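You operate a simulated robot arm through the tools that you are given. There is no shell and no other tool.

The job below is to be done with a simulated robot arm. You get a single attempt, and the scene is never put back.

TASK
Take the probe head from the vice to the lapping plate; sweep the plate first.
Fine: yellow brush back; free the vice lever before you lift the head. Set down upright: yellow grit brush. What is to be rubbed or washed off counts as gone when no trace of it is left.

Only the result counts: the job must be done as asked and must still hold three seconds after the hand-in. Knocking over, shifting, dropping, spilling or breaking anything else fails it.

THE ROBOT
A 6-joint arm with a two-finger parallel gripper, fixed in place. Base frame: the origin is at the foot of the arm, x ahead of it, y to its left, z up. Lengths are in cm, angles in degrees, forces in N, time in s.
With the tool pointing down near the work surface it reaches from about 24 to 66 cm from the base axis. Its first joint turns from -66.0 to 66.0 degrees. Payload 2.9 kg.
The TCP is the grasp point between the finger pads, 3 cm short of the fingertips. In the tool frame z runs along the fingers and y along their closing line. The gripper opens to 11 cm. The fingers are 2 cm wide and 1 cm thick; the gripper's body (4.8 by 11.2 cm) begins 5.5 cm behind the TCP.
Orientation is told as [roll, pitch, yaw] about the base's x, y, z axes, in that order, counted from this pose: with the fingers straight down and closing along the base's y, the tool's x points along the base's -x, its y along +y and its z along -z.

THE INTERFACE
- The arm moves only by the tool move_arm. Its argument "commands" is one flat list of numbers, 7 for each row, row after row: the opening, from 0 (shut) to 1 (fully open), then the shift along the base's x, y, z in units of 200 mm (1.0 is 200 mm), then the turn, a rotation vector about the base's x, y, z in units of 180 degrees (1.0 is 180 degrees). In form: [hand, x, y, z, wx, wy, wz, hand, x, y, z, wx, wy, wz, ...]. A call has 1 to 20 rows; each row is the pose to reach, as a shift and turn from the pose commanded when the call began. A call with a number of a shift or a turn outside -1 to 1 is refused whole. Rows are played at 5 a second. More than 5 cm and 8.6 degrees between two rows, or a gripper value outside its range, and nothing of the call is played. Where a pose cannot be reached the arm comes as near as it can. A force on the tool above 40 N (or 10 N above the force at the start of the call, whichever is more), or a blocked arm, ends the call early, and 0.2 s more pass. The fingers move at their own pace (about 10.8 cm/s each) and stop on an object; they squeeze with about 22 N. The grip force told is the motor's: it shows also when the fingers shut on nothing. Time passes only in rows, and 0.2 s behind the last, so rows that repeat a pose let the fingers close. The reply holds the time, the measured pose of the TCP, the force on the tool along the base axes, the opening and the grip force, in the units named above and with some noise, with the torque about the TCP (base axes, N m) and any sound that the robot's microphone picked up.
- Cameras (640 x 400 px; columns grow to the right, rows downward): "scene" is fixed at [7.59, 42.74, 139.85]; the picture's right is [-0.77, -0.64, 0.00], its down [-0.28, 0.34, -0.90] and it looks along [0.57, -0.70, -0.43] (base axes); focal length 300 px, centre (320, 200). "wrist" rides on the gripper at [7.2, 1.7, -10.3] in the tool frame; the picture's right is [-0.23, 0.97, 0.00], its down [-0.76, -0.18, -0.62] and it looks along [-0.61, -0.14, 0.78] (tool axes); focal length 222 px, centre (320, 200).
- camera(camera): a new picture of that camera. The clock stands still meanwhile.
- locate(camera, pixels): for up to 12 pixels [column, row] of the newest picture of that camera ("zoom" is the newest enlarged one), the place [x, y, z] in the base frame of the surface seen there, good to about 0.3 cm. The clock stands still meanwhile.
- inspect(camera, box): a new picture of the part [left, top, right, bottom] of that camera's present view, enlarged. The clock stands still meanwhile.
- hand_in(): hands the job in; it is judged then, once.

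Leave the gripper open and the arm clear of the work at the hand-in unless told otherwise.

The tools are called after "Request:" as a command line: name --argument value ..., lists and objects as JSON in quotes. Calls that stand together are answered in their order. move_arm: Moves the arm, as the interface text tells. Its arguments: {"type":"object","properties":{"commands":{"type":"array"}},"required":["commands"]} The other tools are called the same way: camera (camera) takes a picture; locate (camera, pixels) gives the place of the surface under pixels of a picture; inspect (camera, box) takes an enlarged picture of a part of a camera's view; hand_in () hands the job in.

At the start:

```text
time_s: 0.0
tcp_pos: [33.82, -18.94, 130.25]
ee_rot: [-0.1, -0.1, 0.0]
ft_force: [0.8, 0.3, -0.4]
torque: [0.05, -0.01, 0.02]
gripper_width: 11.0
finger_force: 0.1
```

scene: 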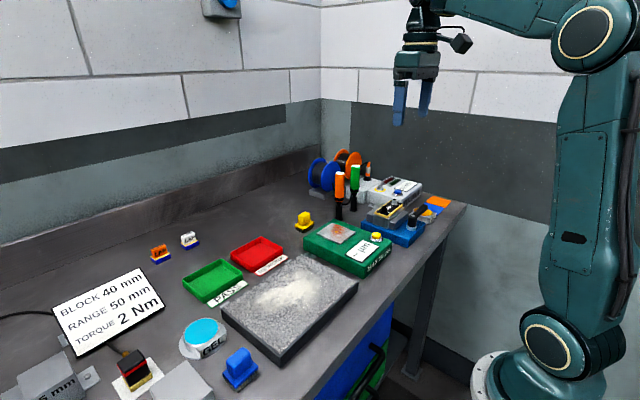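
wrist: 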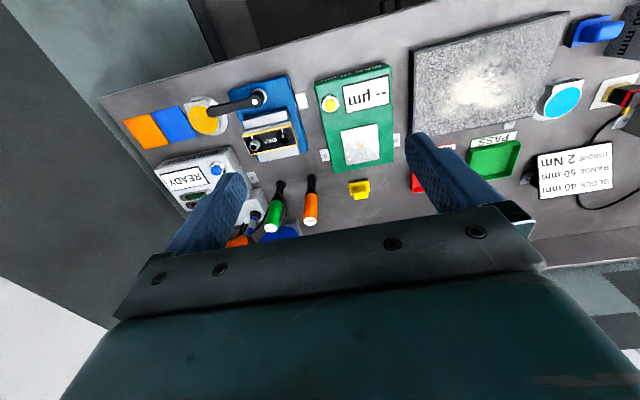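

I see a workbench: a grey plate with pale dust in the middle, a blue vice with a black lever, a green gauge box, a blue brush and a yellow brush. I'll take enlarged pictures before moving.

Request:
inspect --camera "scene" --box '[290, 140, 470, 280]'

Request:
inspect --camera "scene" --box '[140, 210, 370, 390]'

Request:
inspect --camera "wrist" --box '[110, 60, 410, 250]'

Request:
inspect --camera "wrist" --box '[390, 0, 640, 210]'

```text
2.86 times, centred on (380, 210) of scene
```

zoom: 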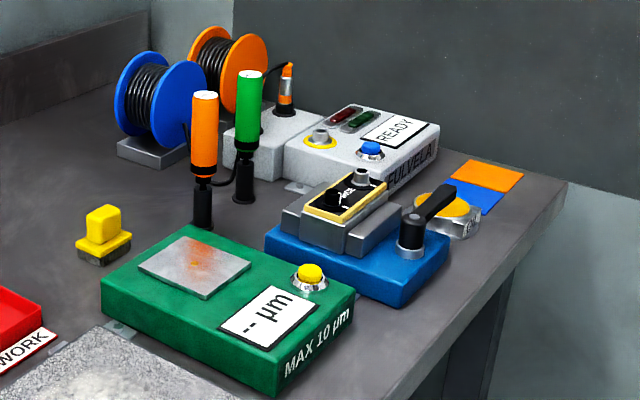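

```text
2.22 times, centred on (255, 300) of scene
```

zoom: 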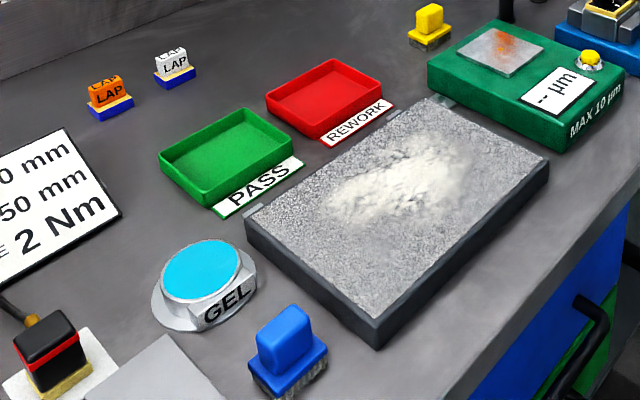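

```text
2.11 times, centred on (260, 155) of wrist
```

zoom: 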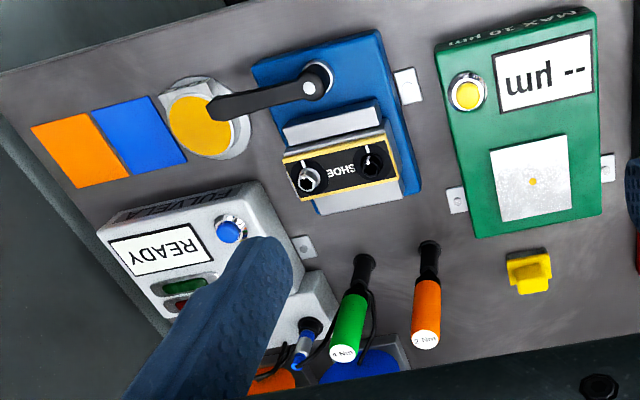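

```text
1.90 times, centred on (515, 105) of wrist
```

zoom: 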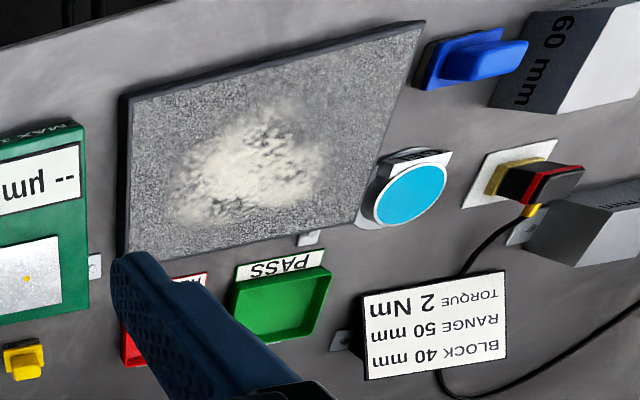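

I'll measure the main things first: the plate corners and dust, the yellow brush, the vice, the lever and the head.

Request:
camera --camera "scene"

Request:
locate --camera "scene" --pixels '[[222, 310], [282, 358], [357, 285], [302, 254], [290, 292], [305, 213], [304, 226], [285, 365], [240, 360], [240, 385], [270, 250], [212, 280]]'

Request:
inspect --camera "scene" --box '[350, 165, 450, 255]'

Request:
inspect --camera "scene" --box '[0, 230, 260, 400]'

```text
taken
```

scene: 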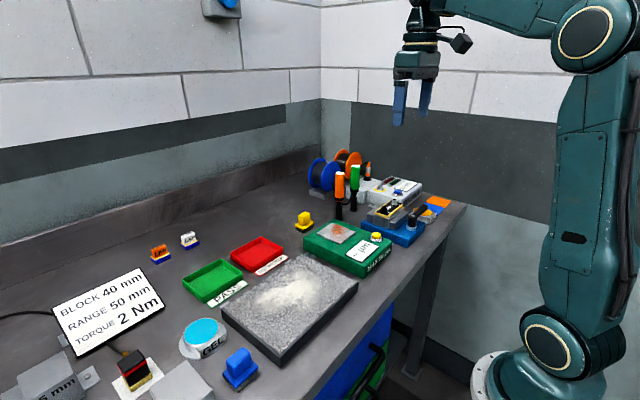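

```text
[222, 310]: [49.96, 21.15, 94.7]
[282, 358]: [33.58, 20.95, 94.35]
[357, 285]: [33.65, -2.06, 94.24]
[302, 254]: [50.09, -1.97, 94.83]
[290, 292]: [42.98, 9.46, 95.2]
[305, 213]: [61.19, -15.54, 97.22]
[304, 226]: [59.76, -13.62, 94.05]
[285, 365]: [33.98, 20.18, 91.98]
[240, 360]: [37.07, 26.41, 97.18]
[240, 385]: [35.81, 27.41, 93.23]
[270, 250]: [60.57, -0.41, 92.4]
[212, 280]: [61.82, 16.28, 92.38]
```

```text
4.44 times, centred on (400, 210) of scene
```

zoom: 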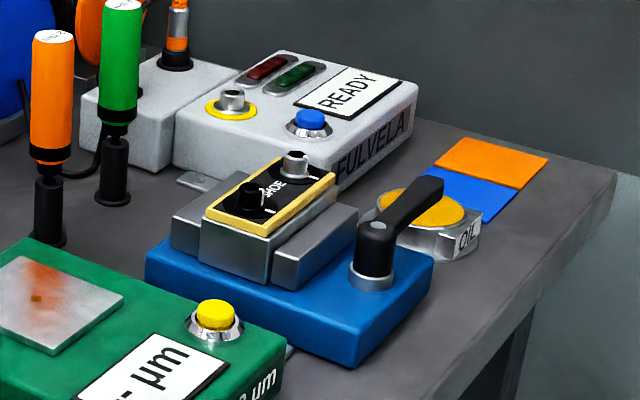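

```text
2.35 times, centred on (130, 315) of scene
```

zoom: 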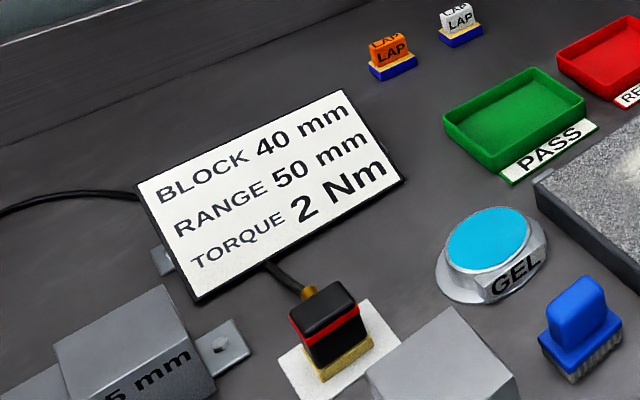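

The vice holds the block marked SHOE; the lever is beside it, reaching over the OIL pot. I'll measure those points on fresh zoom pictures.

Request:
inspect --camera "scene" --box '[350, 165, 450, 255]'

Request:
locate --camera "zoom" --pixels '[[378, 226], [432, 183], [370, 285], [205, 212], [265, 232], [335, 178], [277, 160], [240, 250], [295, 158], [255, 190], [360, 365], [432, 262]]'

Request:
locate --camera "zoom" --pixels '[[148, 258], [185, 220], [210, 250], [310, 265], [355, 212], [410, 208], [465, 240], [430, 205], [300, 290], [215, 315], [270, 275], [330, 200]]'

```text
4.44 times, centred on (400, 210) of scene
```

zoom: 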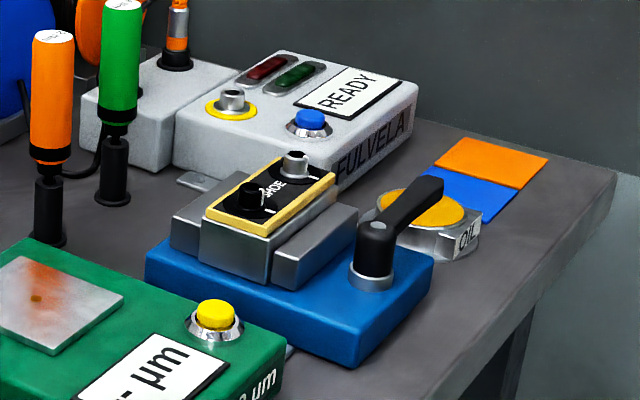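

```text
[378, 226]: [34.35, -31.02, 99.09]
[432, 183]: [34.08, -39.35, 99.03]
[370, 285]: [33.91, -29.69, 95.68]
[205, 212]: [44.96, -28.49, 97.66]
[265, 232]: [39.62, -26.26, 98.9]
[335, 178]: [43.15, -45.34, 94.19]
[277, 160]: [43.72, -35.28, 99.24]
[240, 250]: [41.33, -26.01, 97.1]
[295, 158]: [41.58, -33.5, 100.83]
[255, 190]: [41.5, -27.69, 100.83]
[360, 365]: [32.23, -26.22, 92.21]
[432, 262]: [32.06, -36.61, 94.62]
```

```text
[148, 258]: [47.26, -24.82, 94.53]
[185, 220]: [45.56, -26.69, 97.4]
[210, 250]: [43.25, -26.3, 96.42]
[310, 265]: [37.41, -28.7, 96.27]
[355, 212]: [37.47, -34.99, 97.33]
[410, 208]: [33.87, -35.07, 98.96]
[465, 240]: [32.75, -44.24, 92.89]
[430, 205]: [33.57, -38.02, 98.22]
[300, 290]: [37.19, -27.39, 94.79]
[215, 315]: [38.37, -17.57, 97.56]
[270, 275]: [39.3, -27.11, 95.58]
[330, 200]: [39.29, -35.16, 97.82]
```

The vice spans about x 32–47, y −37 to −25. The head is between jaws whose tops are at z≈97.4, and the head's top is at z≈99. The lever pivots at (34, −30.5) and points to −y. I'll move the gripper above the vice at z≈115 for a close wrist view.

Request:
move_arm --commands '[1, 0.04, -0.1, -0.15, 0, 0, 0, 1, 0.08, -0.2, -0.3, 0, 0, 0, 1, 0.12, -0.3, -0.45, 0, 0, 0, 1, 0.16, -0.4, -0.6, 0, 0, 0, 1, 0.2, -0.5, -0.75, 0, 0, 0, 1, 0.2, -0.5, -0.75, 0, 0, 0]'

Request:
camera --camera "wrist"

Request:
camera --camera "scene"

```text
time_s: 1.4
tcp_pos: [37.82, -29.02, 115.25]
ee_rot: [-0.1, 0.0, 0.0]
ft_force: [-0.1, 0.8, -0.3]
torque: [0.01, 0.01, -0.04]
gripper_width: 10.99
finger_force: 0.0
```

```text
taken
```

wrist: 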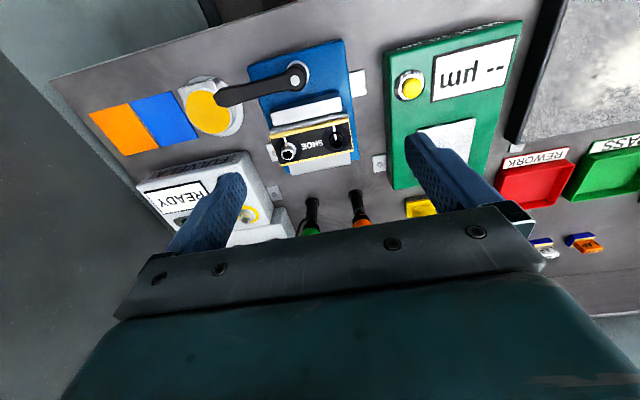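

```text
taken
```

scene: 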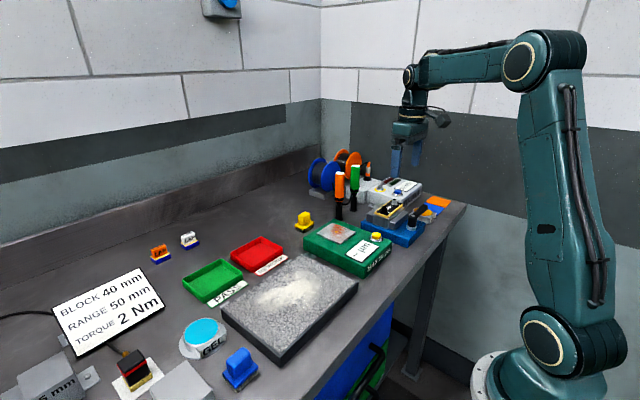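

The wrist view shows the vice at (310,110). I'll enlarge it.

Request:
inspect --camera "wrist" --box '[170, 30, 370, 190]'

Request:
locate --camera "zoom" --pixels '[[403, 145], [155, 205], [300, 175], [330, 330], [570, 285], [575, 340], [325, 390], [340, 290], [540, 230], [375, 395], [535, 345], [590, 385]]'

Request:
inspect --camera "scene" --box '[280, 195, 340, 240]'

```text
2.50 times, centred on (270, 110) of wrist
```

zoom: 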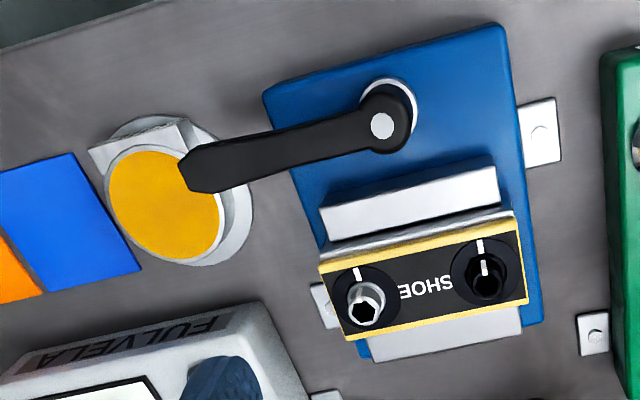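

```text
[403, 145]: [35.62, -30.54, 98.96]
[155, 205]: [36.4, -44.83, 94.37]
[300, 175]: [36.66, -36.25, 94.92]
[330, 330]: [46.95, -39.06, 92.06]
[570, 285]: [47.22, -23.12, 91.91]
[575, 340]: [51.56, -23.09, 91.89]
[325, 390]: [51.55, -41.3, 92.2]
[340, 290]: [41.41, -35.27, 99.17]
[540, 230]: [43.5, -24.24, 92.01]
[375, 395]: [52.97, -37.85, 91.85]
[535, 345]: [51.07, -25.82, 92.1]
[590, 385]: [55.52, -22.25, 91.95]
```

```text
8.89 times, centred on (310, 218) of scene
```

zoom: 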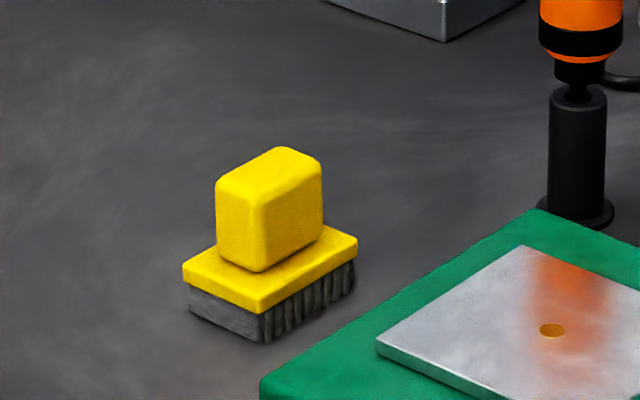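

Now the yellow brush: upright, handle block on a wider plate with bristles. I'll measure its edges on this zoom.

Request:
inspect --camera "scene" --box '[280, 195, 340, 240]'

Request:
locate --camera "zoom" --pixels '[[218, 184], [260, 200], [320, 165], [282, 150], [258, 268], [190, 265], [262, 308], [356, 240], [265, 340], [218, 240], [320, 220], [352, 295]]'

Request:
inspect --camera "scene" --box '[220, 250, 360, 365]'

Request:
locate --camera "zoom" --pixels '[[130, 225], [200, 290], [300, 265], [450, 200], [430, 120], [340, 90], [250, 130], [160, 190], [400, 245], [300, 190], [370, 25], [615, 145]]'

```text
8.89 times, centred on (310, 218) of scene
```

zoom: 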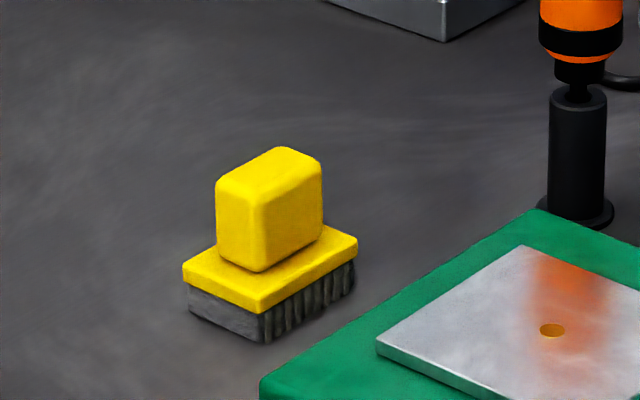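

```text
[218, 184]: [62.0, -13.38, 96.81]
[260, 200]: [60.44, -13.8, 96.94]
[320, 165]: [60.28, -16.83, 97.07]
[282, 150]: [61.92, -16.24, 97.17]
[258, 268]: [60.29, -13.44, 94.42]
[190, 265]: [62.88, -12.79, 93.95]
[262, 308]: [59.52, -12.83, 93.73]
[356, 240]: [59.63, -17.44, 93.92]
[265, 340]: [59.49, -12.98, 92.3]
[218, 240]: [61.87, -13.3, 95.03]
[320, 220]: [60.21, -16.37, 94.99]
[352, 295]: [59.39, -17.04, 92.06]
```

```text
3.48 times, centred on (290, 308) of scene
```

zoom: 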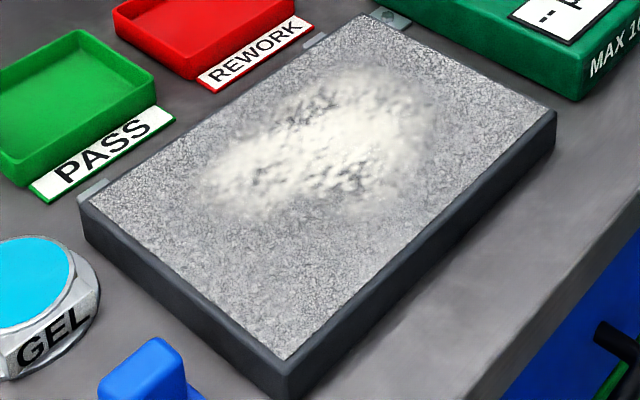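

```text
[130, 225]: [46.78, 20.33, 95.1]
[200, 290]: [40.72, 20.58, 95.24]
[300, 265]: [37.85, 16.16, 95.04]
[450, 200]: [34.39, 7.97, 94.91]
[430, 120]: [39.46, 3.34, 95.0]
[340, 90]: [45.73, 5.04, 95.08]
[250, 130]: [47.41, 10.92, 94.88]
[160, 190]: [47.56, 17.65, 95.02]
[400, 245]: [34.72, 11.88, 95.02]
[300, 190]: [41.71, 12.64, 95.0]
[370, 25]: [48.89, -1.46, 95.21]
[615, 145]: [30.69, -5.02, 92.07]
```

The brush is about 5 cm tall: handle x 60.3–62, y −13.4 to −16.7, top z 97.1. Before descending there I'll find how close the tall orange and green handled tools stand.

Request:
camera --camera "scene"

Request:
locate --camera "scene" --pixels '[[339, 174], [340, 190], [339, 217], [333, 185], [355, 168], [353, 208], [380, 237], [305, 240], [345, 225], [335, 232], [321, 160], [346, 155]]'

Request:
inspect --camera "scene" --box '[300, 140, 400, 240]'

```text
taken
```

scene: 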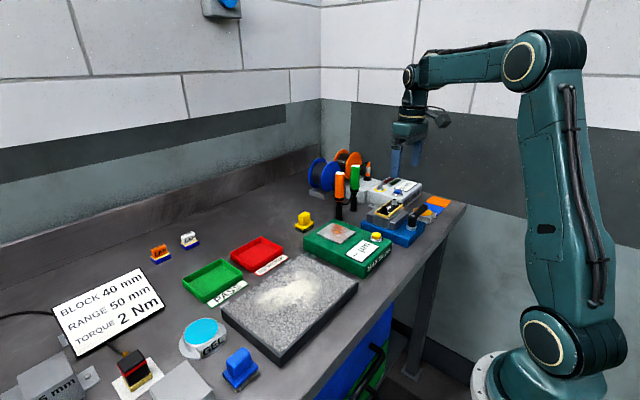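

```text
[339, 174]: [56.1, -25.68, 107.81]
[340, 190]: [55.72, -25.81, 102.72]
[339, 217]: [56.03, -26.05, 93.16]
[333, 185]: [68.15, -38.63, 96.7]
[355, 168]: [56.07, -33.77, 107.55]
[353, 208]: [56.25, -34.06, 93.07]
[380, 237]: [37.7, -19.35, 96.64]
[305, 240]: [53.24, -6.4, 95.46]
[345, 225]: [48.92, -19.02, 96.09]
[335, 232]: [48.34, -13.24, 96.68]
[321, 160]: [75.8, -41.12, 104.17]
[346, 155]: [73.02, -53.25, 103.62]
```

```text
4.00 times, centred on (350, 190) of scene
```

zoom: 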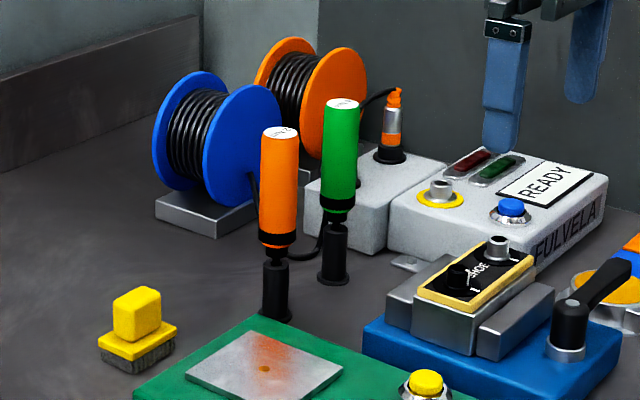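

The two tall drivers stand at (56, −25.8) and (56, −33.9) and reach z≈108, so there is room at the brush. I'll travel at z≈114 toward the brush, with the hand half open.

Request:
move_arm --commands '[0.6, 0.143, 0.117, -0.01, 0, 0, 0, 0.6, 0.287, 0.233, -0.02, 0, 0, 0, 0.6, 0.43, 0.35, -0.03, 0, 0, 0, 0.6, 0.573, 0.467, -0.04, 0, 0, 0, 0.6, 0.717, 0.583, -0.05, 0, 0, 0, 0.6, 0.86, 0.7, -0.06, 0, 0, 0, 0.6, 0.86, 0.7, -0.06, 0, 0, 0]'

Request:
camera --camera "wrist"

```text
time_s: 3.0
tcp_pos: [55.15, -14.93, 113.92]
ee_rot: [0.0, -0.1, 0.0]
ft_force: [-0.3, 0.0, -0.2]
torque: [0.01, 0.01, 0.02]
gripper_width: 6.58
finger_force: 0.1
```

```text
taken
```

wrist: 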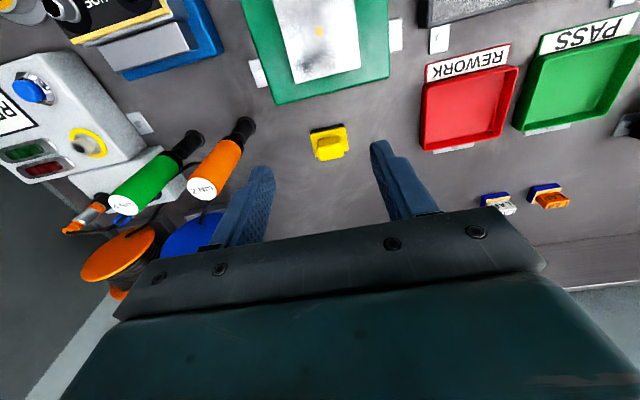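

I'll enlarge the brush at (328,142) to check its centre and its angle about the vertical.

Request:
inspect --camera "wrist" --box '[290, 110, 370, 170]'

Request:
locate --camera "zoom" --pixels '[[160, 140], [420, 100], [480, 320], [225, 385], [235, 210], [430, 175], [440, 300], [250, 335], [460, 220], [220, 250]]'

```text
6.67 times, centred on (330, 140) of wrist
```

zoom: 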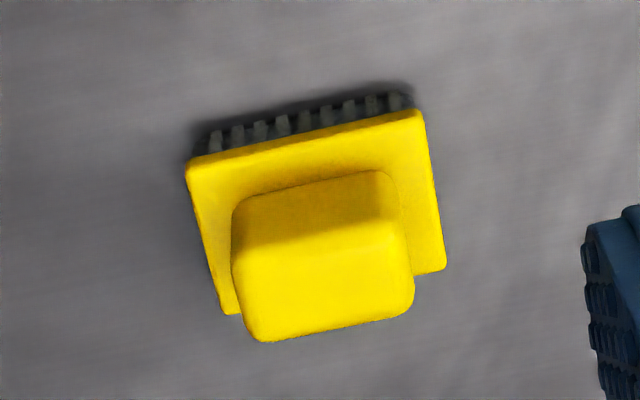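

```text
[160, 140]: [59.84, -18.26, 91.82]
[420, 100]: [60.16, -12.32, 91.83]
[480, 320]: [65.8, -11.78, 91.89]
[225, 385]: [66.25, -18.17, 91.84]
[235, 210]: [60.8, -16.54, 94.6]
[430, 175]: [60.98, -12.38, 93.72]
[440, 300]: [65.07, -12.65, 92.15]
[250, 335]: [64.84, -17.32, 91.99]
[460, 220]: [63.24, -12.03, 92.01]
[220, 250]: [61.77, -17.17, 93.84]
```

The brush lies square to the axes, with its centre at about (61.15, −15.1). I'll move over it, then descend so the fingertips end just above its base plate (TCP z≈97.3).

Request:
move_arm --commands '[0.6, 0.15, -0.004, -0.1, 0, 0, 0, 0.6, 0.3, -0.0085, -0.2, 0, 0, 0, 0.6, 0.3, -0.0085, -0.35, 0, 0, 0, 0.6, 0.3, -0.0085, -0.5, 0, 0, 0, 0.6, 0.3, -0.0085, -0.6, 0, 0, 0, 0.6, 0.3, -0.0085, -0.68, 0, 0, 0, 0.6, 0.3, -0.0085, -0.74, 0, 0, 0, 0.6, 0.3, -0.0085, -0.74, 0, 0, 0]'

Request:
inspect --camera "scene" --box '[270, 150, 370, 240]'

Request:
camera --camera "wrist"

```text
time_s: 4.8
tcp_pos: [61.02, -15.17, 99.25]
ee_rot: [-0.2, 0.0, 0.0]
ft_force: [-0.4, -0.1, 0.0]
torque: [-0.04, 0.0, 0.01]
gripper_width: 6.61
finger_force: 0.0
```

```text
4.44 times, centred on (320, 195) of scene
```

zoom: 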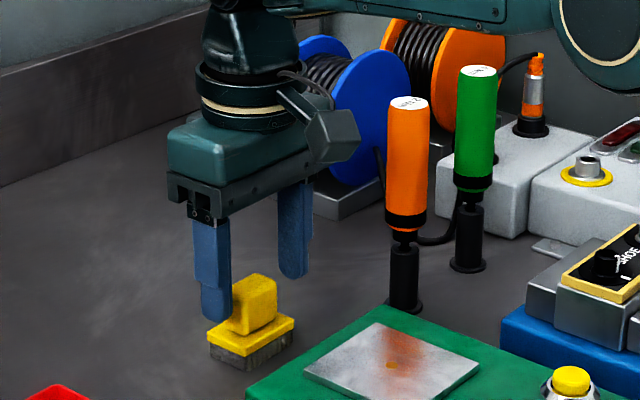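

```text
taken
```

wrist: 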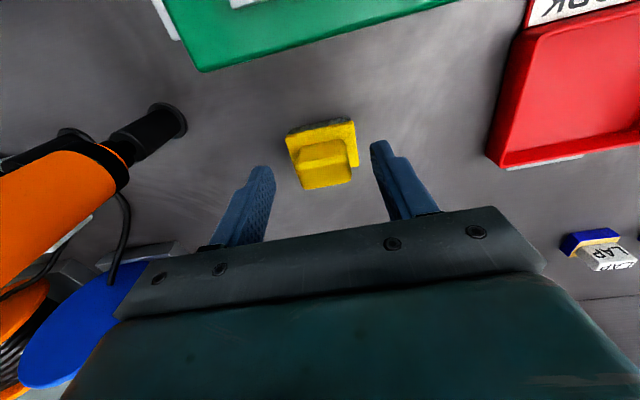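

The fingers straddle the handle. I'll lower 1.9 cm and close.

Request:
move_arm --commands '[0.6, 0.006, 0.003, -0.05, 0, 0, 0, 0.6, 0.006, 0.003, -0.095, 0, 0, 0, 0.6, 0.006, 0.003, -0.095, 0, 0, 0, 0, 0.006, 0.003, -0.095, 0, 0, 0, 0, 0.006, 0.003, -0.095, 0, 0, 0, 0, 0.006, 0.003, -0.095, 0, 0, 0, 0, 0.006, 0.003, -0.095, 0, 0, 0]'

Request:
inspect --camera "scene" --box '[270, 170, 340, 240]'

```text
time_s: 6.4
tcp_pos: [61.06, -15.11, 97.4]
ee_rot: [-0.1, 0.0, 0.0]
ft_force: [-0.3, 0.0, 0.0]
torque: [0.01, -0.04, -0.03]
gripper_width: 3.55
finger_force: 21.9
```

```text
5.71 times, centred on (305, 205) of scene
```

zoom: 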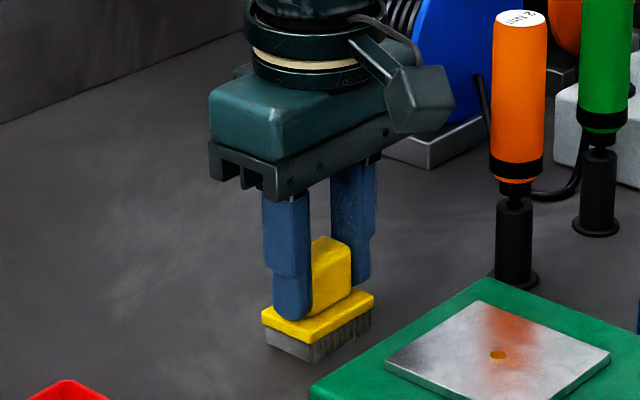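

The brush is held (width 3.55, 22 N). This pose, (61.06, −15.11, 97.4), is where I'll put it back. I'll lift it and carry it at z≈105 to the plate's near-right corner region, at (47.5, 1).

Request:
move_arm --commands '[0, 0, 0, 0.1, 0, 0, 0, 0, 0, 0, 0.25, 0, 0, 0, 0, 0, 0, 0.38, 0, 0, 0, 0, -0.113, 0.134, 0.38, 0, 0, 0, 0, -0.226, 0.268, 0.38, 0, 0, 0, 0, -0.339, 0.402, 0.38, 0, 0, 0, 0, -0.452, 0.536, 0.38, 0, 0, 0, 0, -0.565, 0.67, 0.38, 0, 0, 0, 0, -0.678, 0.805, 0.38, 0, 0, 0, 0, -0.678, 0.805, 0.3, 0, 0, 0, 0, -0.678, 0.805, 0.3, 0, 0, 0]'

Request:
inspect --camera "scene" --box '[200, 200, 380, 360]'

Request:
camera --camera "wrist"

```text
time_s: 8.8
tcp_pos: [47.56, 1.13, 103.36]
ee_rot: [-0.1, 0.0, -0.1]
ft_force: [-0.3, 0.0, -0.2]
torque: [-0.01, 0.01, 0.02]
gripper_width: 3.55
finger_force: 22.2
```

```text
2.50 times, centred on (290, 280) of scene
```

zoom: 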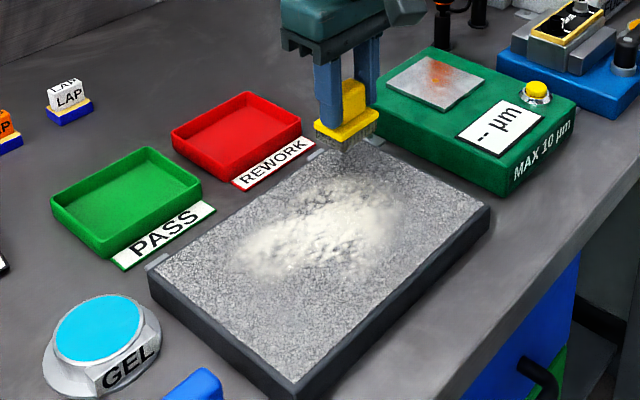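

```text
taken
```

wrist: 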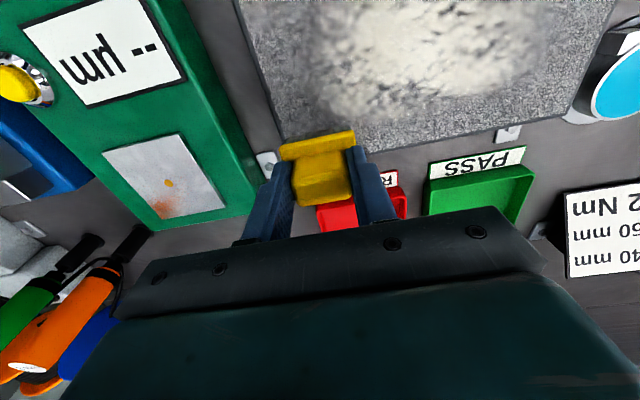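

The brush is above the plate's corner. I'll lower slowly to just below the expected contact height (TCP 100.4) and read the force.

Request:
move_arm --commands '[0, 0, 0.02, -0.05, 0, 0, 0, 0, 0, 0.02, -0.1, 0, 0, 0, 0, 0, 0.02, -0.125, 0, 0, 0, 0, 0, 0.02, -0.14, 0, 0, 0, 0, 0, 0.02, -0.15, 0, 0, 0, 0, 0, 0.02, -0.155, 0, 0, 0, 0, 0, 0.02, -0.155, 0, 0, 0]'

```text
time_s: 10.4
tcp_pos: [47.72, 1.54, 100.4]
ee_rot: [-0.1, -0.2, -0.1]
ft_force: [-1.1, 0.8, 11.6]
torque: [0.06, 0.16, 0.02]
gripper_width: 3.55
finger_force: 22.0
```

Contact at z 100.4 with about 12 N. I'll stroke along +y at x≈47.5 up to y≈18, then look.

Request:
move_arm --commands '[0, 0, 0.1, 0, 0, 0, 0, 0, 0, 0.2, 0, 0, 0, 0, 0, 0, 0.3, 0, 0, 0, 0, 0, 0, 0.4, 0, 0, 0, 0, 0, 0, 0.5, 0, 0, 0, 0, 0, 0, 0.6, 0, 0, 0, 0, 0, 0, 0.7, 0, 0, 0, 0, 0, 0, 0.825, 0, 0, 0, 0, 0, 0, 0.825, 0, 0, 0, 0]'

Request:
inspect --camera "scene" --box '[200, 200, 380, 360]'

```text
time_s: 12.4
tcp_pos: [47.53, 17.96, 100.28]
ee_rot: [-0.1, -0.2, 0.0]
ft_force: [-0.9, -4.7, 15.3]
torque: [-0.06, -0.04, -0.04]
gripper_width: 3.54
finger_force: 22.4
```

```text
2.50 times, centred on (290, 280) of scene
```

zoom: 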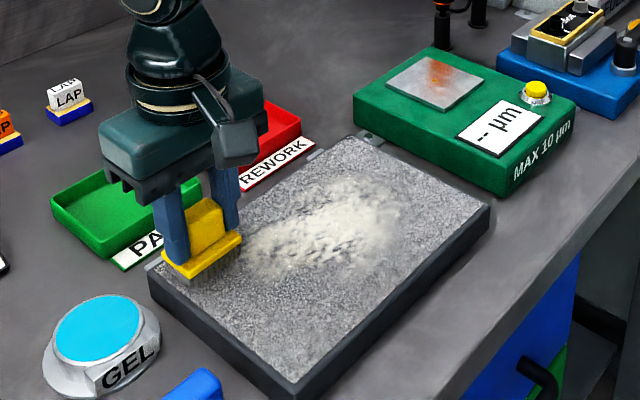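

The dust disappears where the brush passed. I'll continue with strokes 2.5 cm apart: x≈45 going −y, then x≈42.5 going +y.

Request:
move_arm --commands '[0, -0.065, 0, 0, 0, 0, 0, 0, -0.125, 0, 0, 0, 0, 0, 0, -0.125, -0.12, 0, 0, 0, 0, 0, -0.125, -0.24, 0, 0, 0, 0, 0, -0.125, -0.36, 0, 0, 0, 0, 0, -0.125, -0.48, 0, 0, 0, 0, 0, -0.125, -0.6, 0, 0, 0, 0, 0, -0.125, -0.72, 0, 0, 0, 0, 0, -0.125, -0.84, 0, 0, 0, 0, 0, -0.19, -0.84, 0, 0, 0, 0, 0, -0.25, -0.84, 0, 0, 0, 0, 0, -0.25, -0.72, 0, 0, 0, 0, 0, -0.25, -0.6, 0, 0, 0, 0, 0, -0.25, -0.48, 0, 0, 0, 0, 0, -0.25, -0.36, 0, 0, 0, 0, 0, -0.25, -0.24, 0, 0, 0, 0, 0, -0.25, -0.12, 0, 0, 0, 0, 0, -0.25, 0, 0, 0, 0, 0, 0, -0.25, 0, 0, 0, 0, 0]'

Request:
inspect --camera "scene" --box '[200, 200, 380, 360]'

```text
time_s: 16.4
tcp_pos: [42.57, 18.09, 100.31]
ee_rot: [-0.1, 0.0, 0.0]
ft_force: [0.9, -0.3, -0.4]
torque: [0.0, 0.0, -0.01]
gripper_width: 3.56
finger_force: 21.9
```

```text
2.50 times, centred on (290, 280) of scene
```

zoom: 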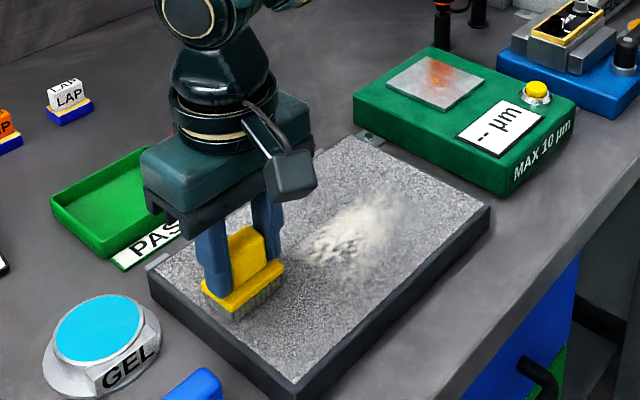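

Most of the dust is gone and a patch remains towards −x. The force has dropped to 0, so the brush has slid up a little in the grip. I'll lower by 0.15 cm and check contact.

Request:
move_arm --commands '[0, 0, 0, -0.004, 0, 0, 0, 0, 0, 0, -0.008, 0, 0, 0, 0, 0, 0, -0.008, 0, 0, 0]'

Request:
inspect --camera "scene" --box '[235, 260, 305, 320]'

```text
time_s: 17.2
tcp_pos: [42.64, 17.97, 100.25]
ee_rot: [0.0, -0.3, 0.1]
ft_force: [-2.0, 1.1, 14.3]
torque: [-0.02, 0.17, 0.01]
gripper_width: 3.54
finger_force: 21.8
```

```text
6.67 times, centred on (270, 290) of scene
```

zoom: 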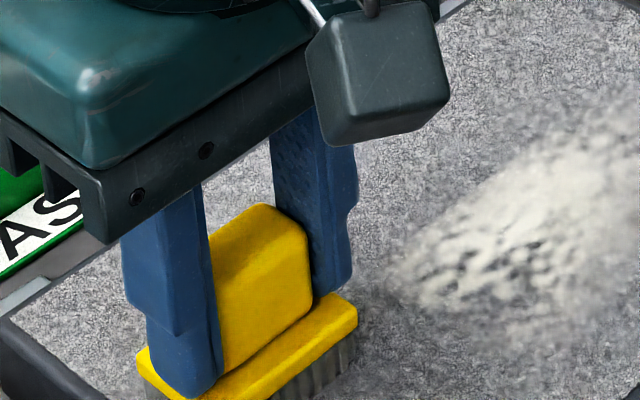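

Contact is back (14 N). Next strokes: back along x≈42.5, then x≈40 going +y.

Request:
move_arm --commands '[0, 0, -0.12, 0, 0, 0, 0, 0, 0, -0.24, 0, 0, 0, 0, 0, 0, -0.36, 0, 0, 0, 0, 0, 0, -0.48, 0, 0, 0, 0, 0, 0, -0.6, 0, 0, 0, 0, 0, 0, -0.72, 0, 0, 0, 0, 0, 0, -0.84, 0, 0, 0, 0, 0, -0.065, -0.84, 0, 0, 0, 0, 0, -0.125, -0.84, 0, 0, 0, 0, 0, -0.125, -0.72, 0, 0, 0, 0, 0, -0.125, -0.6, 0, 0, 0, 0, 0, -0.125, -0.48, 0, 0, 0, 0, 0, -0.125, -0.36, 0, 0, 0, 0, 0, -0.125, -0.24, 0, 0, 0, 0, 0, -0.125, -0.12, 0, 0, 0, 0, 0, -0.125, 0, 0, 0, 0, 0, 0, -0.125, 0, 0, 0, 0, 0]'

Request:
inspect --camera "scene" --box '[200, 220, 380, 380]'

```text
time_s: 20.8
tcp_pos: [40.1, 18.04, 100.07]
ee_rot: [-0.1, 0.1, 0.1]
ft_force: [-1.2, 0.0, 2.2]
torque: [0.05, 0.0, 0.0]
gripper_width: 3.57
finger_force: 21.9
```

```text
2.50 times, centred on (290, 300) of scene
```

zoom: 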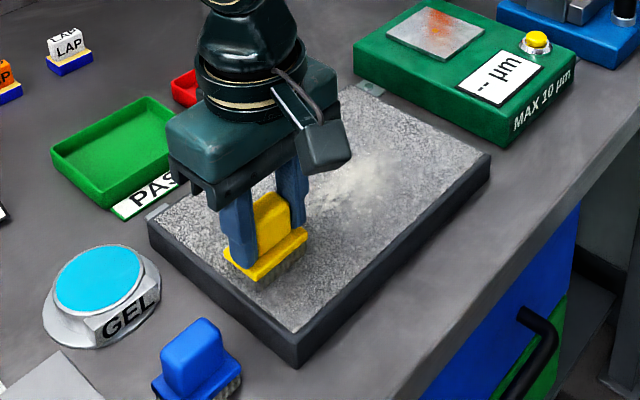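

The contact is weak again (2 N), and a faint patch remains at about (360,180) in the zoom. I'll lower another 0.16 cm, then continue at x≈40 and x≈37.5.

Request:
move_arm --commands '[0, 0, 0, -0.004, 0, 0, 0, 0, 0, 0, -0.008, 0, 0, 0, 0, 0, 0, -0.01, 0, 0, 0, 0, 0, 0, -0.01, 0, 0, 0]'

```text
time_s: 21.8
tcp_pos: [40.13, 18.02, 99.97]
ee_rot: [0.0, -0.2, 0.1]
ft_force: [-2.3, -0.5, 21.4]
torque: [-0.01, 0.01, -0.02]
gripper_width: 3.5
finger_force: 21.7
```

Contact is firm now, about 21 N. I'll sweep x≈40 back and x≈37.5 forward.

Request:
move_arm --commands '[0, 0, -0.12, 0, 0, 0, 0, 0, 0, -0.24, 0, 0, 0, 0, 0, 0, -0.36, 0, 0, 0, 0, 0, 0, -0.48, 0, 0, 0, 0, 0, 0, -0.6, 0, 0, 0, 0, 0, 0, -0.72, 0, 0, 0, 0, 0, 0, -0.84, 0, 0, 0, 0, 0, -0.065, -0.84, 0, 0, 0, 0, 0, -0.125, -0.84, 0, 0, 0, 0, 0, -0.125, -0.72, 0, 0, 0, 0, 0, -0.125, -0.6, 0, 0, 0, 0, 0, -0.125, -0.48, 0, 0, 0, 0, 0, -0.125, -0.36, 0, 0, 0, 0, 0, -0.125, -0.24, 0, 0, 0, 0, 0, -0.125, -0.12, 0, 0, 0, 0, 0, -0.125, 0, 0, 0, 0, 0, 0, -0.125, 0, 0, 0, 0, 0]'

Request:
inspect --camera "scene" --box '[200, 220, 380, 380]'

```text
time_s: 25.4
tcp_pos: [37.56, 17.91, 99.98]
ee_rot: [0.1, -0.1, 0.0]
ft_force: [-1.1, -10.4, 31.8]
torque: [-0.29, -0.08, -0.09]
gripper_width: 3.53
finger_force: 22.0
```

```text
2.50 times, centred on (290, 300) of scene
```

zoom: 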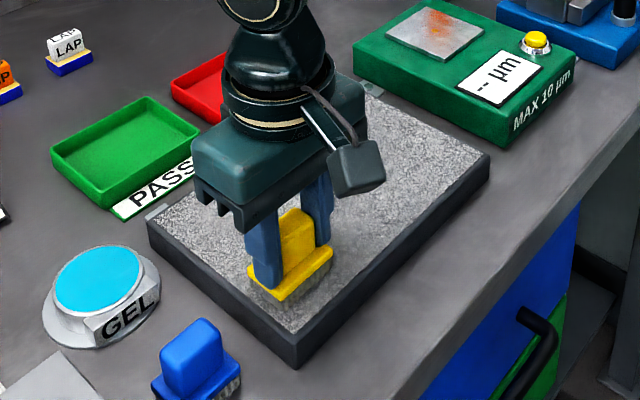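

The plate looks nearly clean. The force is 32 N, so I'll ease up slightly, do one more stroke at x≈35.5 and then lift to look.

Request:
move_arm --commands '[0, -0.05, 0, 0.003, 0, 0, 0, 0, -0.1, 0, 0.003, 0, 0, 0, 0, -0.1, -0.12, 0.003, 0, 0, 0, 0, -0.1, -0.24, 0.003, 0, 0, 0, 0, -0.1, -0.36, 0.003, 0, 0, 0, 0, -0.1, -0.48, 0.003, 0, 0, 0, 0, -0.1, -0.6, 0.003, 0, 0, 0, 0, -0.1, -0.72, 0.003, 0, 0, 0, 0, -0.1, -0.84, 0.003, 0, 0, 0, 0, -0.1, -0.84, 0.1, 0, 0, 0, 0, -0.1, -0.84, 0.3, 0, 0, 0, 0, -0.05, -0.84, 0.5, 0, 0, 0, 0, -0.05, -0.84, 0.5, 0, 0, 0]'

Request:
camera --camera "wrist"

Request:
inspect --camera "scene" --box '[210, 240, 370, 380]'

```text
time_s: 28.2
tcp_pos: [36.65, 1.14, 109.94]
ee_rot: [-0.2, -0.1, 0.1]
ft_force: [0.1, 0.0, -0.5]
torque: [-0.03, -0.02, 0.0]
gripper_width: 3.55
finger_force: 22.7
```

```text
taken
```

wrist: 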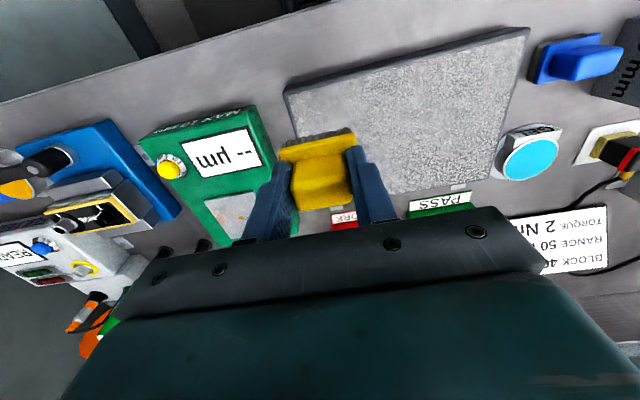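

```text
2.86 times, centred on (290, 310) of scene
```

zoom: 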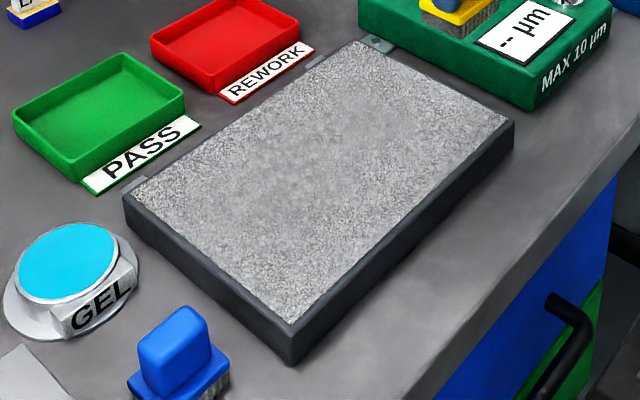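

The plate looks clean at this scale. I'll look harder for faint remains, from both cameras.

Request:
inspect --camera "scene" --box '[250, 255, 330, 320]'

Request:
inspect --camera "wrist" --box '[340, 40, 530, 200]'

```text
6.15 times, centred on (290, 288) of scene
```

zoom: 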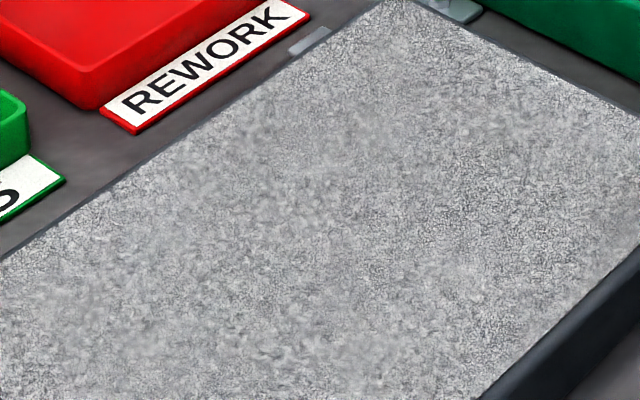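

```text
2.50 times, centred on (435, 120) of wrist
```

zoom: 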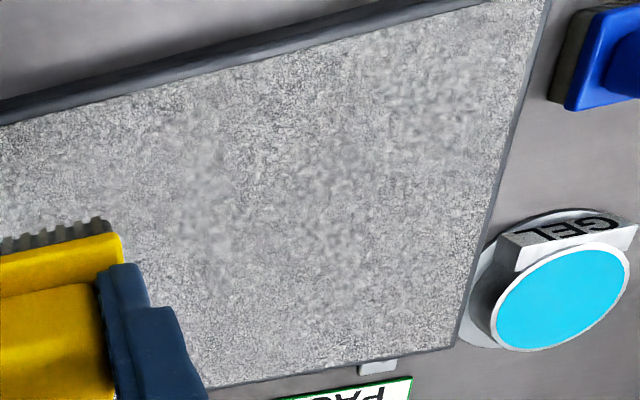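

I can see slightly smoother patches, which may be a trace. I'll give the whole plate a second firm pass, starting at x≈36.5. First I'll lower back to contact.

Request:
move_arm --commands '[0, 0, 0, -0.15, 0, 0, 0, 0, 0, 0, -0.3, 0, 0, 0, 0, 0, 0, -0.42, 0, 0, 0, 0, 0, 0, -0.47, 0, 0, 0, 0, 0, 0, -0.488, 0, 0, 0, 0, 0, 0, -0.496, 0, 0, 0, 0, 0, 0, -0.496, 0, 0, 0]'

```text
time_s: 29.8
tcp_pos: [36.6, 1.14, 99.96]
ee_rot: [-0.1, -0.2, 0.0]
ft_force: [-1.7, -1.0, 8.5]
torque: [0.0, 0.05, 0.0]
gripper_width: 3.52
finger_force: 21.8
```

Contact at 8.5 N. I'll press a touch more and sweep x≈36.5 (+y), then x≈38.5 (−y).

Request:
move_arm --commands '[0, 0, 0.06, -0.0035, 0, 0, 0, 0, 0, 0.17, -0.004, 0, 0, 0, 0, 0, 0.28, -0.004, 0, 0, 0, 0, 0, 0.39, -0.004, 0, 0, 0, 0, 0, 0.5, -0.004, 0, 0, 0, 0, 0, 0.61, -0.004, 0, 0, 0, 0, 0, 0.73, -0.004, 0, 0, 0, 0, 0, 0.85, -0.004, 0, 0, 0, 0, 0.05, 0.85, -0.004, 0, 0, 0, 0, 0.1, 0.85, -0.004, 0, 0, 0, 0, 0.1, 0.73, -0.004, 0, 0, 0, 0, 0.1, 0.61, -0.004, 0, 0, 0, 0, 0.1, 0.5, -0.004, 0, 0, 0, 0, 0.1, 0.39, -0.004, 0, 0, 0, 0, 0.1, 0.28, -0.004, 0, 0, 0, 0, 0.1, 0.17, -0.004, 0, 0, 0, 0, 0.1, 0.06, -0.004, 0, 0, 0, 0, 0.1, 0, -0.004, 0, 0, 0]'

```text
time_s: 33.6
tcp_pos: [38.52, 1.14, 99.91]
ee_rot: [0.0, -0.1, 0.1]
ft_force: [-0.3, 10.1, 26.0]
torque: [0.34, -0.05, 0.0]
gripper_width: 3.57
finger_force: 22.4
```

Firm and steady at 26 N. Next strokes: x≈40.5 (+y) and x≈42.5 (−y).

Request:
move_arm --commands '[0, 0.05, 0, 0, 0, 0, 0, 0, 0.1, 0, 0, 0, 0, 0, 0, 0.1, 0.12, 0, 0, 0, 0, 0, 0.1, 0.24, 0, 0, 0, 0, 0, 0.1, 0.36, 0, 0, 0, 0, 0, 0.1, 0.48, 0, 0, 0, 0, 0, 0.1, 0.6, 0, 0, 0, 0, 0, 0.1, 0.72, 0, 0, 0, 0, 0, 0.1, 0.85, 0, 0, 0, 0, 0, 0.15, 0.85, 0, 0, 0, 0, 0, 0.2, 0.85, 0, 0, 0, 0, 0, 0.2, 0.72, 0, 0, 0, 0, 0, 0.2, 0.6, 0, 0, 0, 0, 0, 0.2, 0.48, 0, 0, 0, 0, 0, 0.2, 0.36, 0, 0, 0, 0, 0, 0.2, 0.24, 0, 0, 0, 0, 0, 0.2, 0.12, 0, 0, 0, 0, 0, 0.2, 0, 0, 0, 0, 0]'

```text
time_s: 37.4
tcp_pos: [42.54, 1.17, 99.92]
ee_rot: [-0.1, -0.1, 0.1]
ft_force: [0.0, 10.8, 27.4]
torque: [0.43, -0.11, -0.06]
gripper_width: 3.55
finger_force: 22.0
```

Still 27 N. Next: x≈44.5 (+y) and x≈46.5 (−y).

Request:
move_arm --commands '[0, 0.05, 0, 0, 0, 0, 0, 0, 0.1, 0, 0, 0, 0, 0, 0, 0.1, 0.12, 0, 0, 0, 0, 0, 0.1, 0.24, 0, 0, 0, 0, 0, 0.1, 0.36, 0, 0, 0, 0, 0, 0.1, 0.48, 0, 0, 0, 0, 0, 0.1, 0.6, 0, 0, 0, 0, 0, 0.1, 0.72, 0, 0, 0, 0, 0, 0.1, 0.85, 0, 0, 0, 0, 0, 0.15, 0.85, 0, 0, 0, 0, 0, 0.2, 0.85, 0, 0, 0, 0, 0, 0.2, 0.72, 0, 0, 0, 0, 0, 0.2, 0.6, 0, 0, 0, 0, 0, 0.2, 0.48, 0, 0, 0, 0, 0, 0.2, 0.36, 0, 0, 0, 0, 0, 0.2, 0.24, 0, 0, 0, 0, 0, 0.2, 0.12, 0, 0, 0, 0, 0, 0.2, 0, 0, 0, 0, 0]'

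```text
time_s: 41.2
tcp_pos: [46.67, 1.21, 100.07]
ee_rot: [0.0, -0.1, 0.1]
ft_force: [-0.1, 8.8, 24.1]
torque: [0.39, -0.07, -0.06]
gripper_width: 3.53
finger_force: 22.2
```

Last stroke: x≈48 (+y). Then I'll lift by 10 cm and look.

Request:
move_arm --commands '[0, 0.04, 0, 0, 0, 0, 0, 0, 0.07, 0, 0, 0, 0, 0, 0, 0.07, 0.12, 0, 0, 0, 0, 0, 0.07, 0.24, 0, 0, 0, 0, 0, 0.07, 0.36, 0, 0, 0, 0, 0, 0.07, 0.48, 0, 0, 0, 0, 0, 0.07, 0.6, 0, 0, 0, 0, 0, 0.07, 0.72, 0, 0, 0, 0, 0, 0.07, 0.84, 0, 0, 0, 0, 0, 0.07, 0.84, 0.05, 0, 0, 0, 0, 0.07, 0.84, 0.25, 0, 0, 0, 0, 0.07, 0.84, 0.45, 0, 0, 0, 0, 0, 0.7, 0.55, 0, 0, 0, 0, -0.08, 0.5, 0.55, 0, 0, 0, 0, -0.16, 0.3, 0.55, 0, 0, 0, 0, -0.24, 0.1, 0.55, 0, 0, 0, 0, -0.32, -0.1, 0.55, 0, 0, 0, 0, -0.4, -0.3, 0.55, 0, 0, 0, 0, -0.4, -0.3, 0.55, 0, 0, 0]'

Request:
camera --camera "wrist"

Request:
inspect --camera "scene" --box '[210, 240, 370, 380]'

Request:
inspect --camera "scene" --box '[250, 255, 330, 320]'

```text
time_s: 45.2
tcp_pos: [38.47, -4.92, 110.97]
ee_rot: [-0.1, 0.0, 0.1]
ft_force: [-0.3, 0.3, -0.9]
torque: [0.02, -0.01, -0.03]
gripper_width: 3.55
finger_force: 21.8
```

```text
taken
```

wrist: 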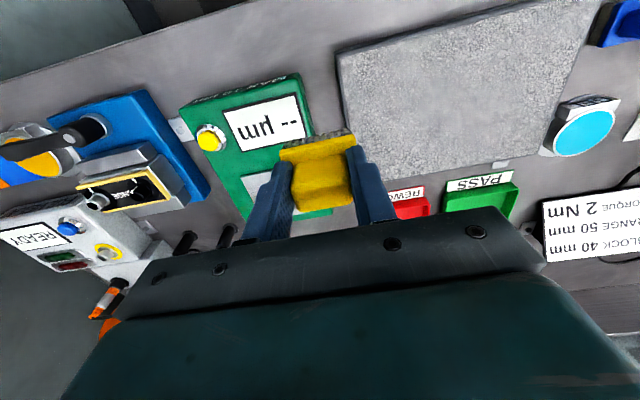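

```text
2.86 times, centred on (290, 310) of scene
```

zoom: 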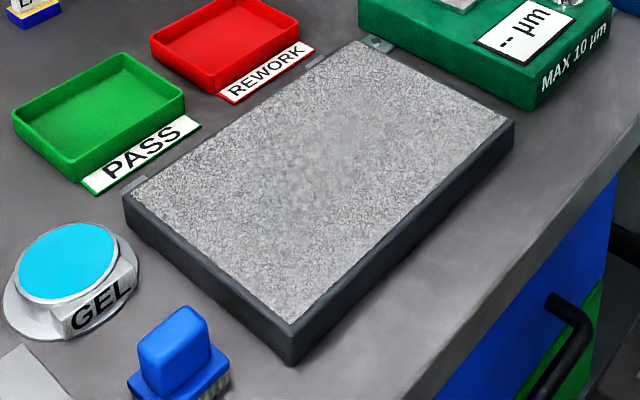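

```text
6.15 times, centred on (290, 288) of scene
```

zoom: 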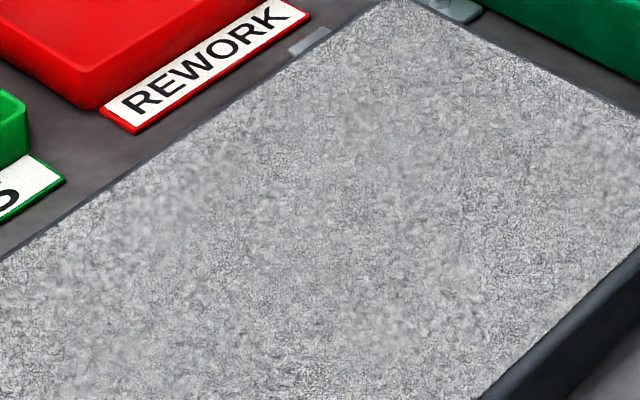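

No obvious dust. I'll take one more close wrist view of the plate at (460,90).

Request:
inspect --camera "wrist" --box '[335, 10, 595, 175]'

Request:
inspect --camera "wrist" --box '[380, 50, 500, 130]'

```text
2.42 times, centred on (465, 92) of wrist
```

zoom: 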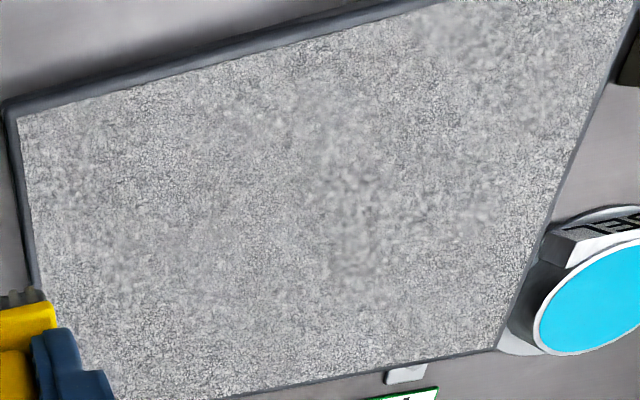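

```text
5.00 times, centred on (440, 90) of wrist
```

zoom: 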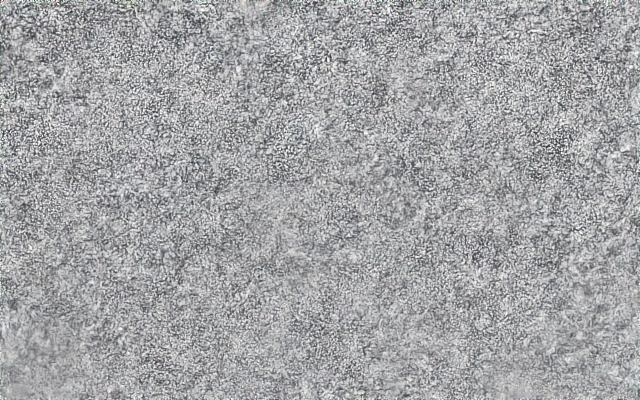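

The plate is evenly grey with no pale dust left. I'll carry the brush back towards its place at z≈107.

Request:
move_arm --commands '[0, 0.16, -0.085, -0.03, 0, 0, 0, 0, 0.32, -0.17, -0.06, 0, 0, 0, 0, 0.48, -0.255, -0.1, 0, 0, 0, 0, 0.64, -0.34, -0.13, 0, 0, 0, 0, 0.8, -0.425, -0.16, 0, 0, 0, 0, 0.975, -0.51, -0.2, 0, 0, 0, 0, 0.975, -0.51, -0.2, 0, 0, 0]'

Request:
inspect --camera "scene" --box '[270, 150, 370, 240]'

```text
time_s: 46.8
tcp_pos: [58.12, -15.2, 106.91]
ee_rot: [-0.2, 0.0, 0.0]
ft_force: [0.2, -0.3, 0.0]
torque: [0.0, 0.01, 0.03]
gripper_width: 3.54
finger_force: 22.1
```

```text
4.44 times, centred on (320, 195) of scene
```

zoom: 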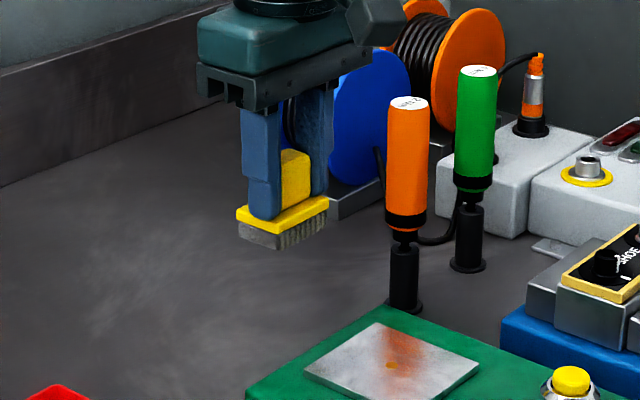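

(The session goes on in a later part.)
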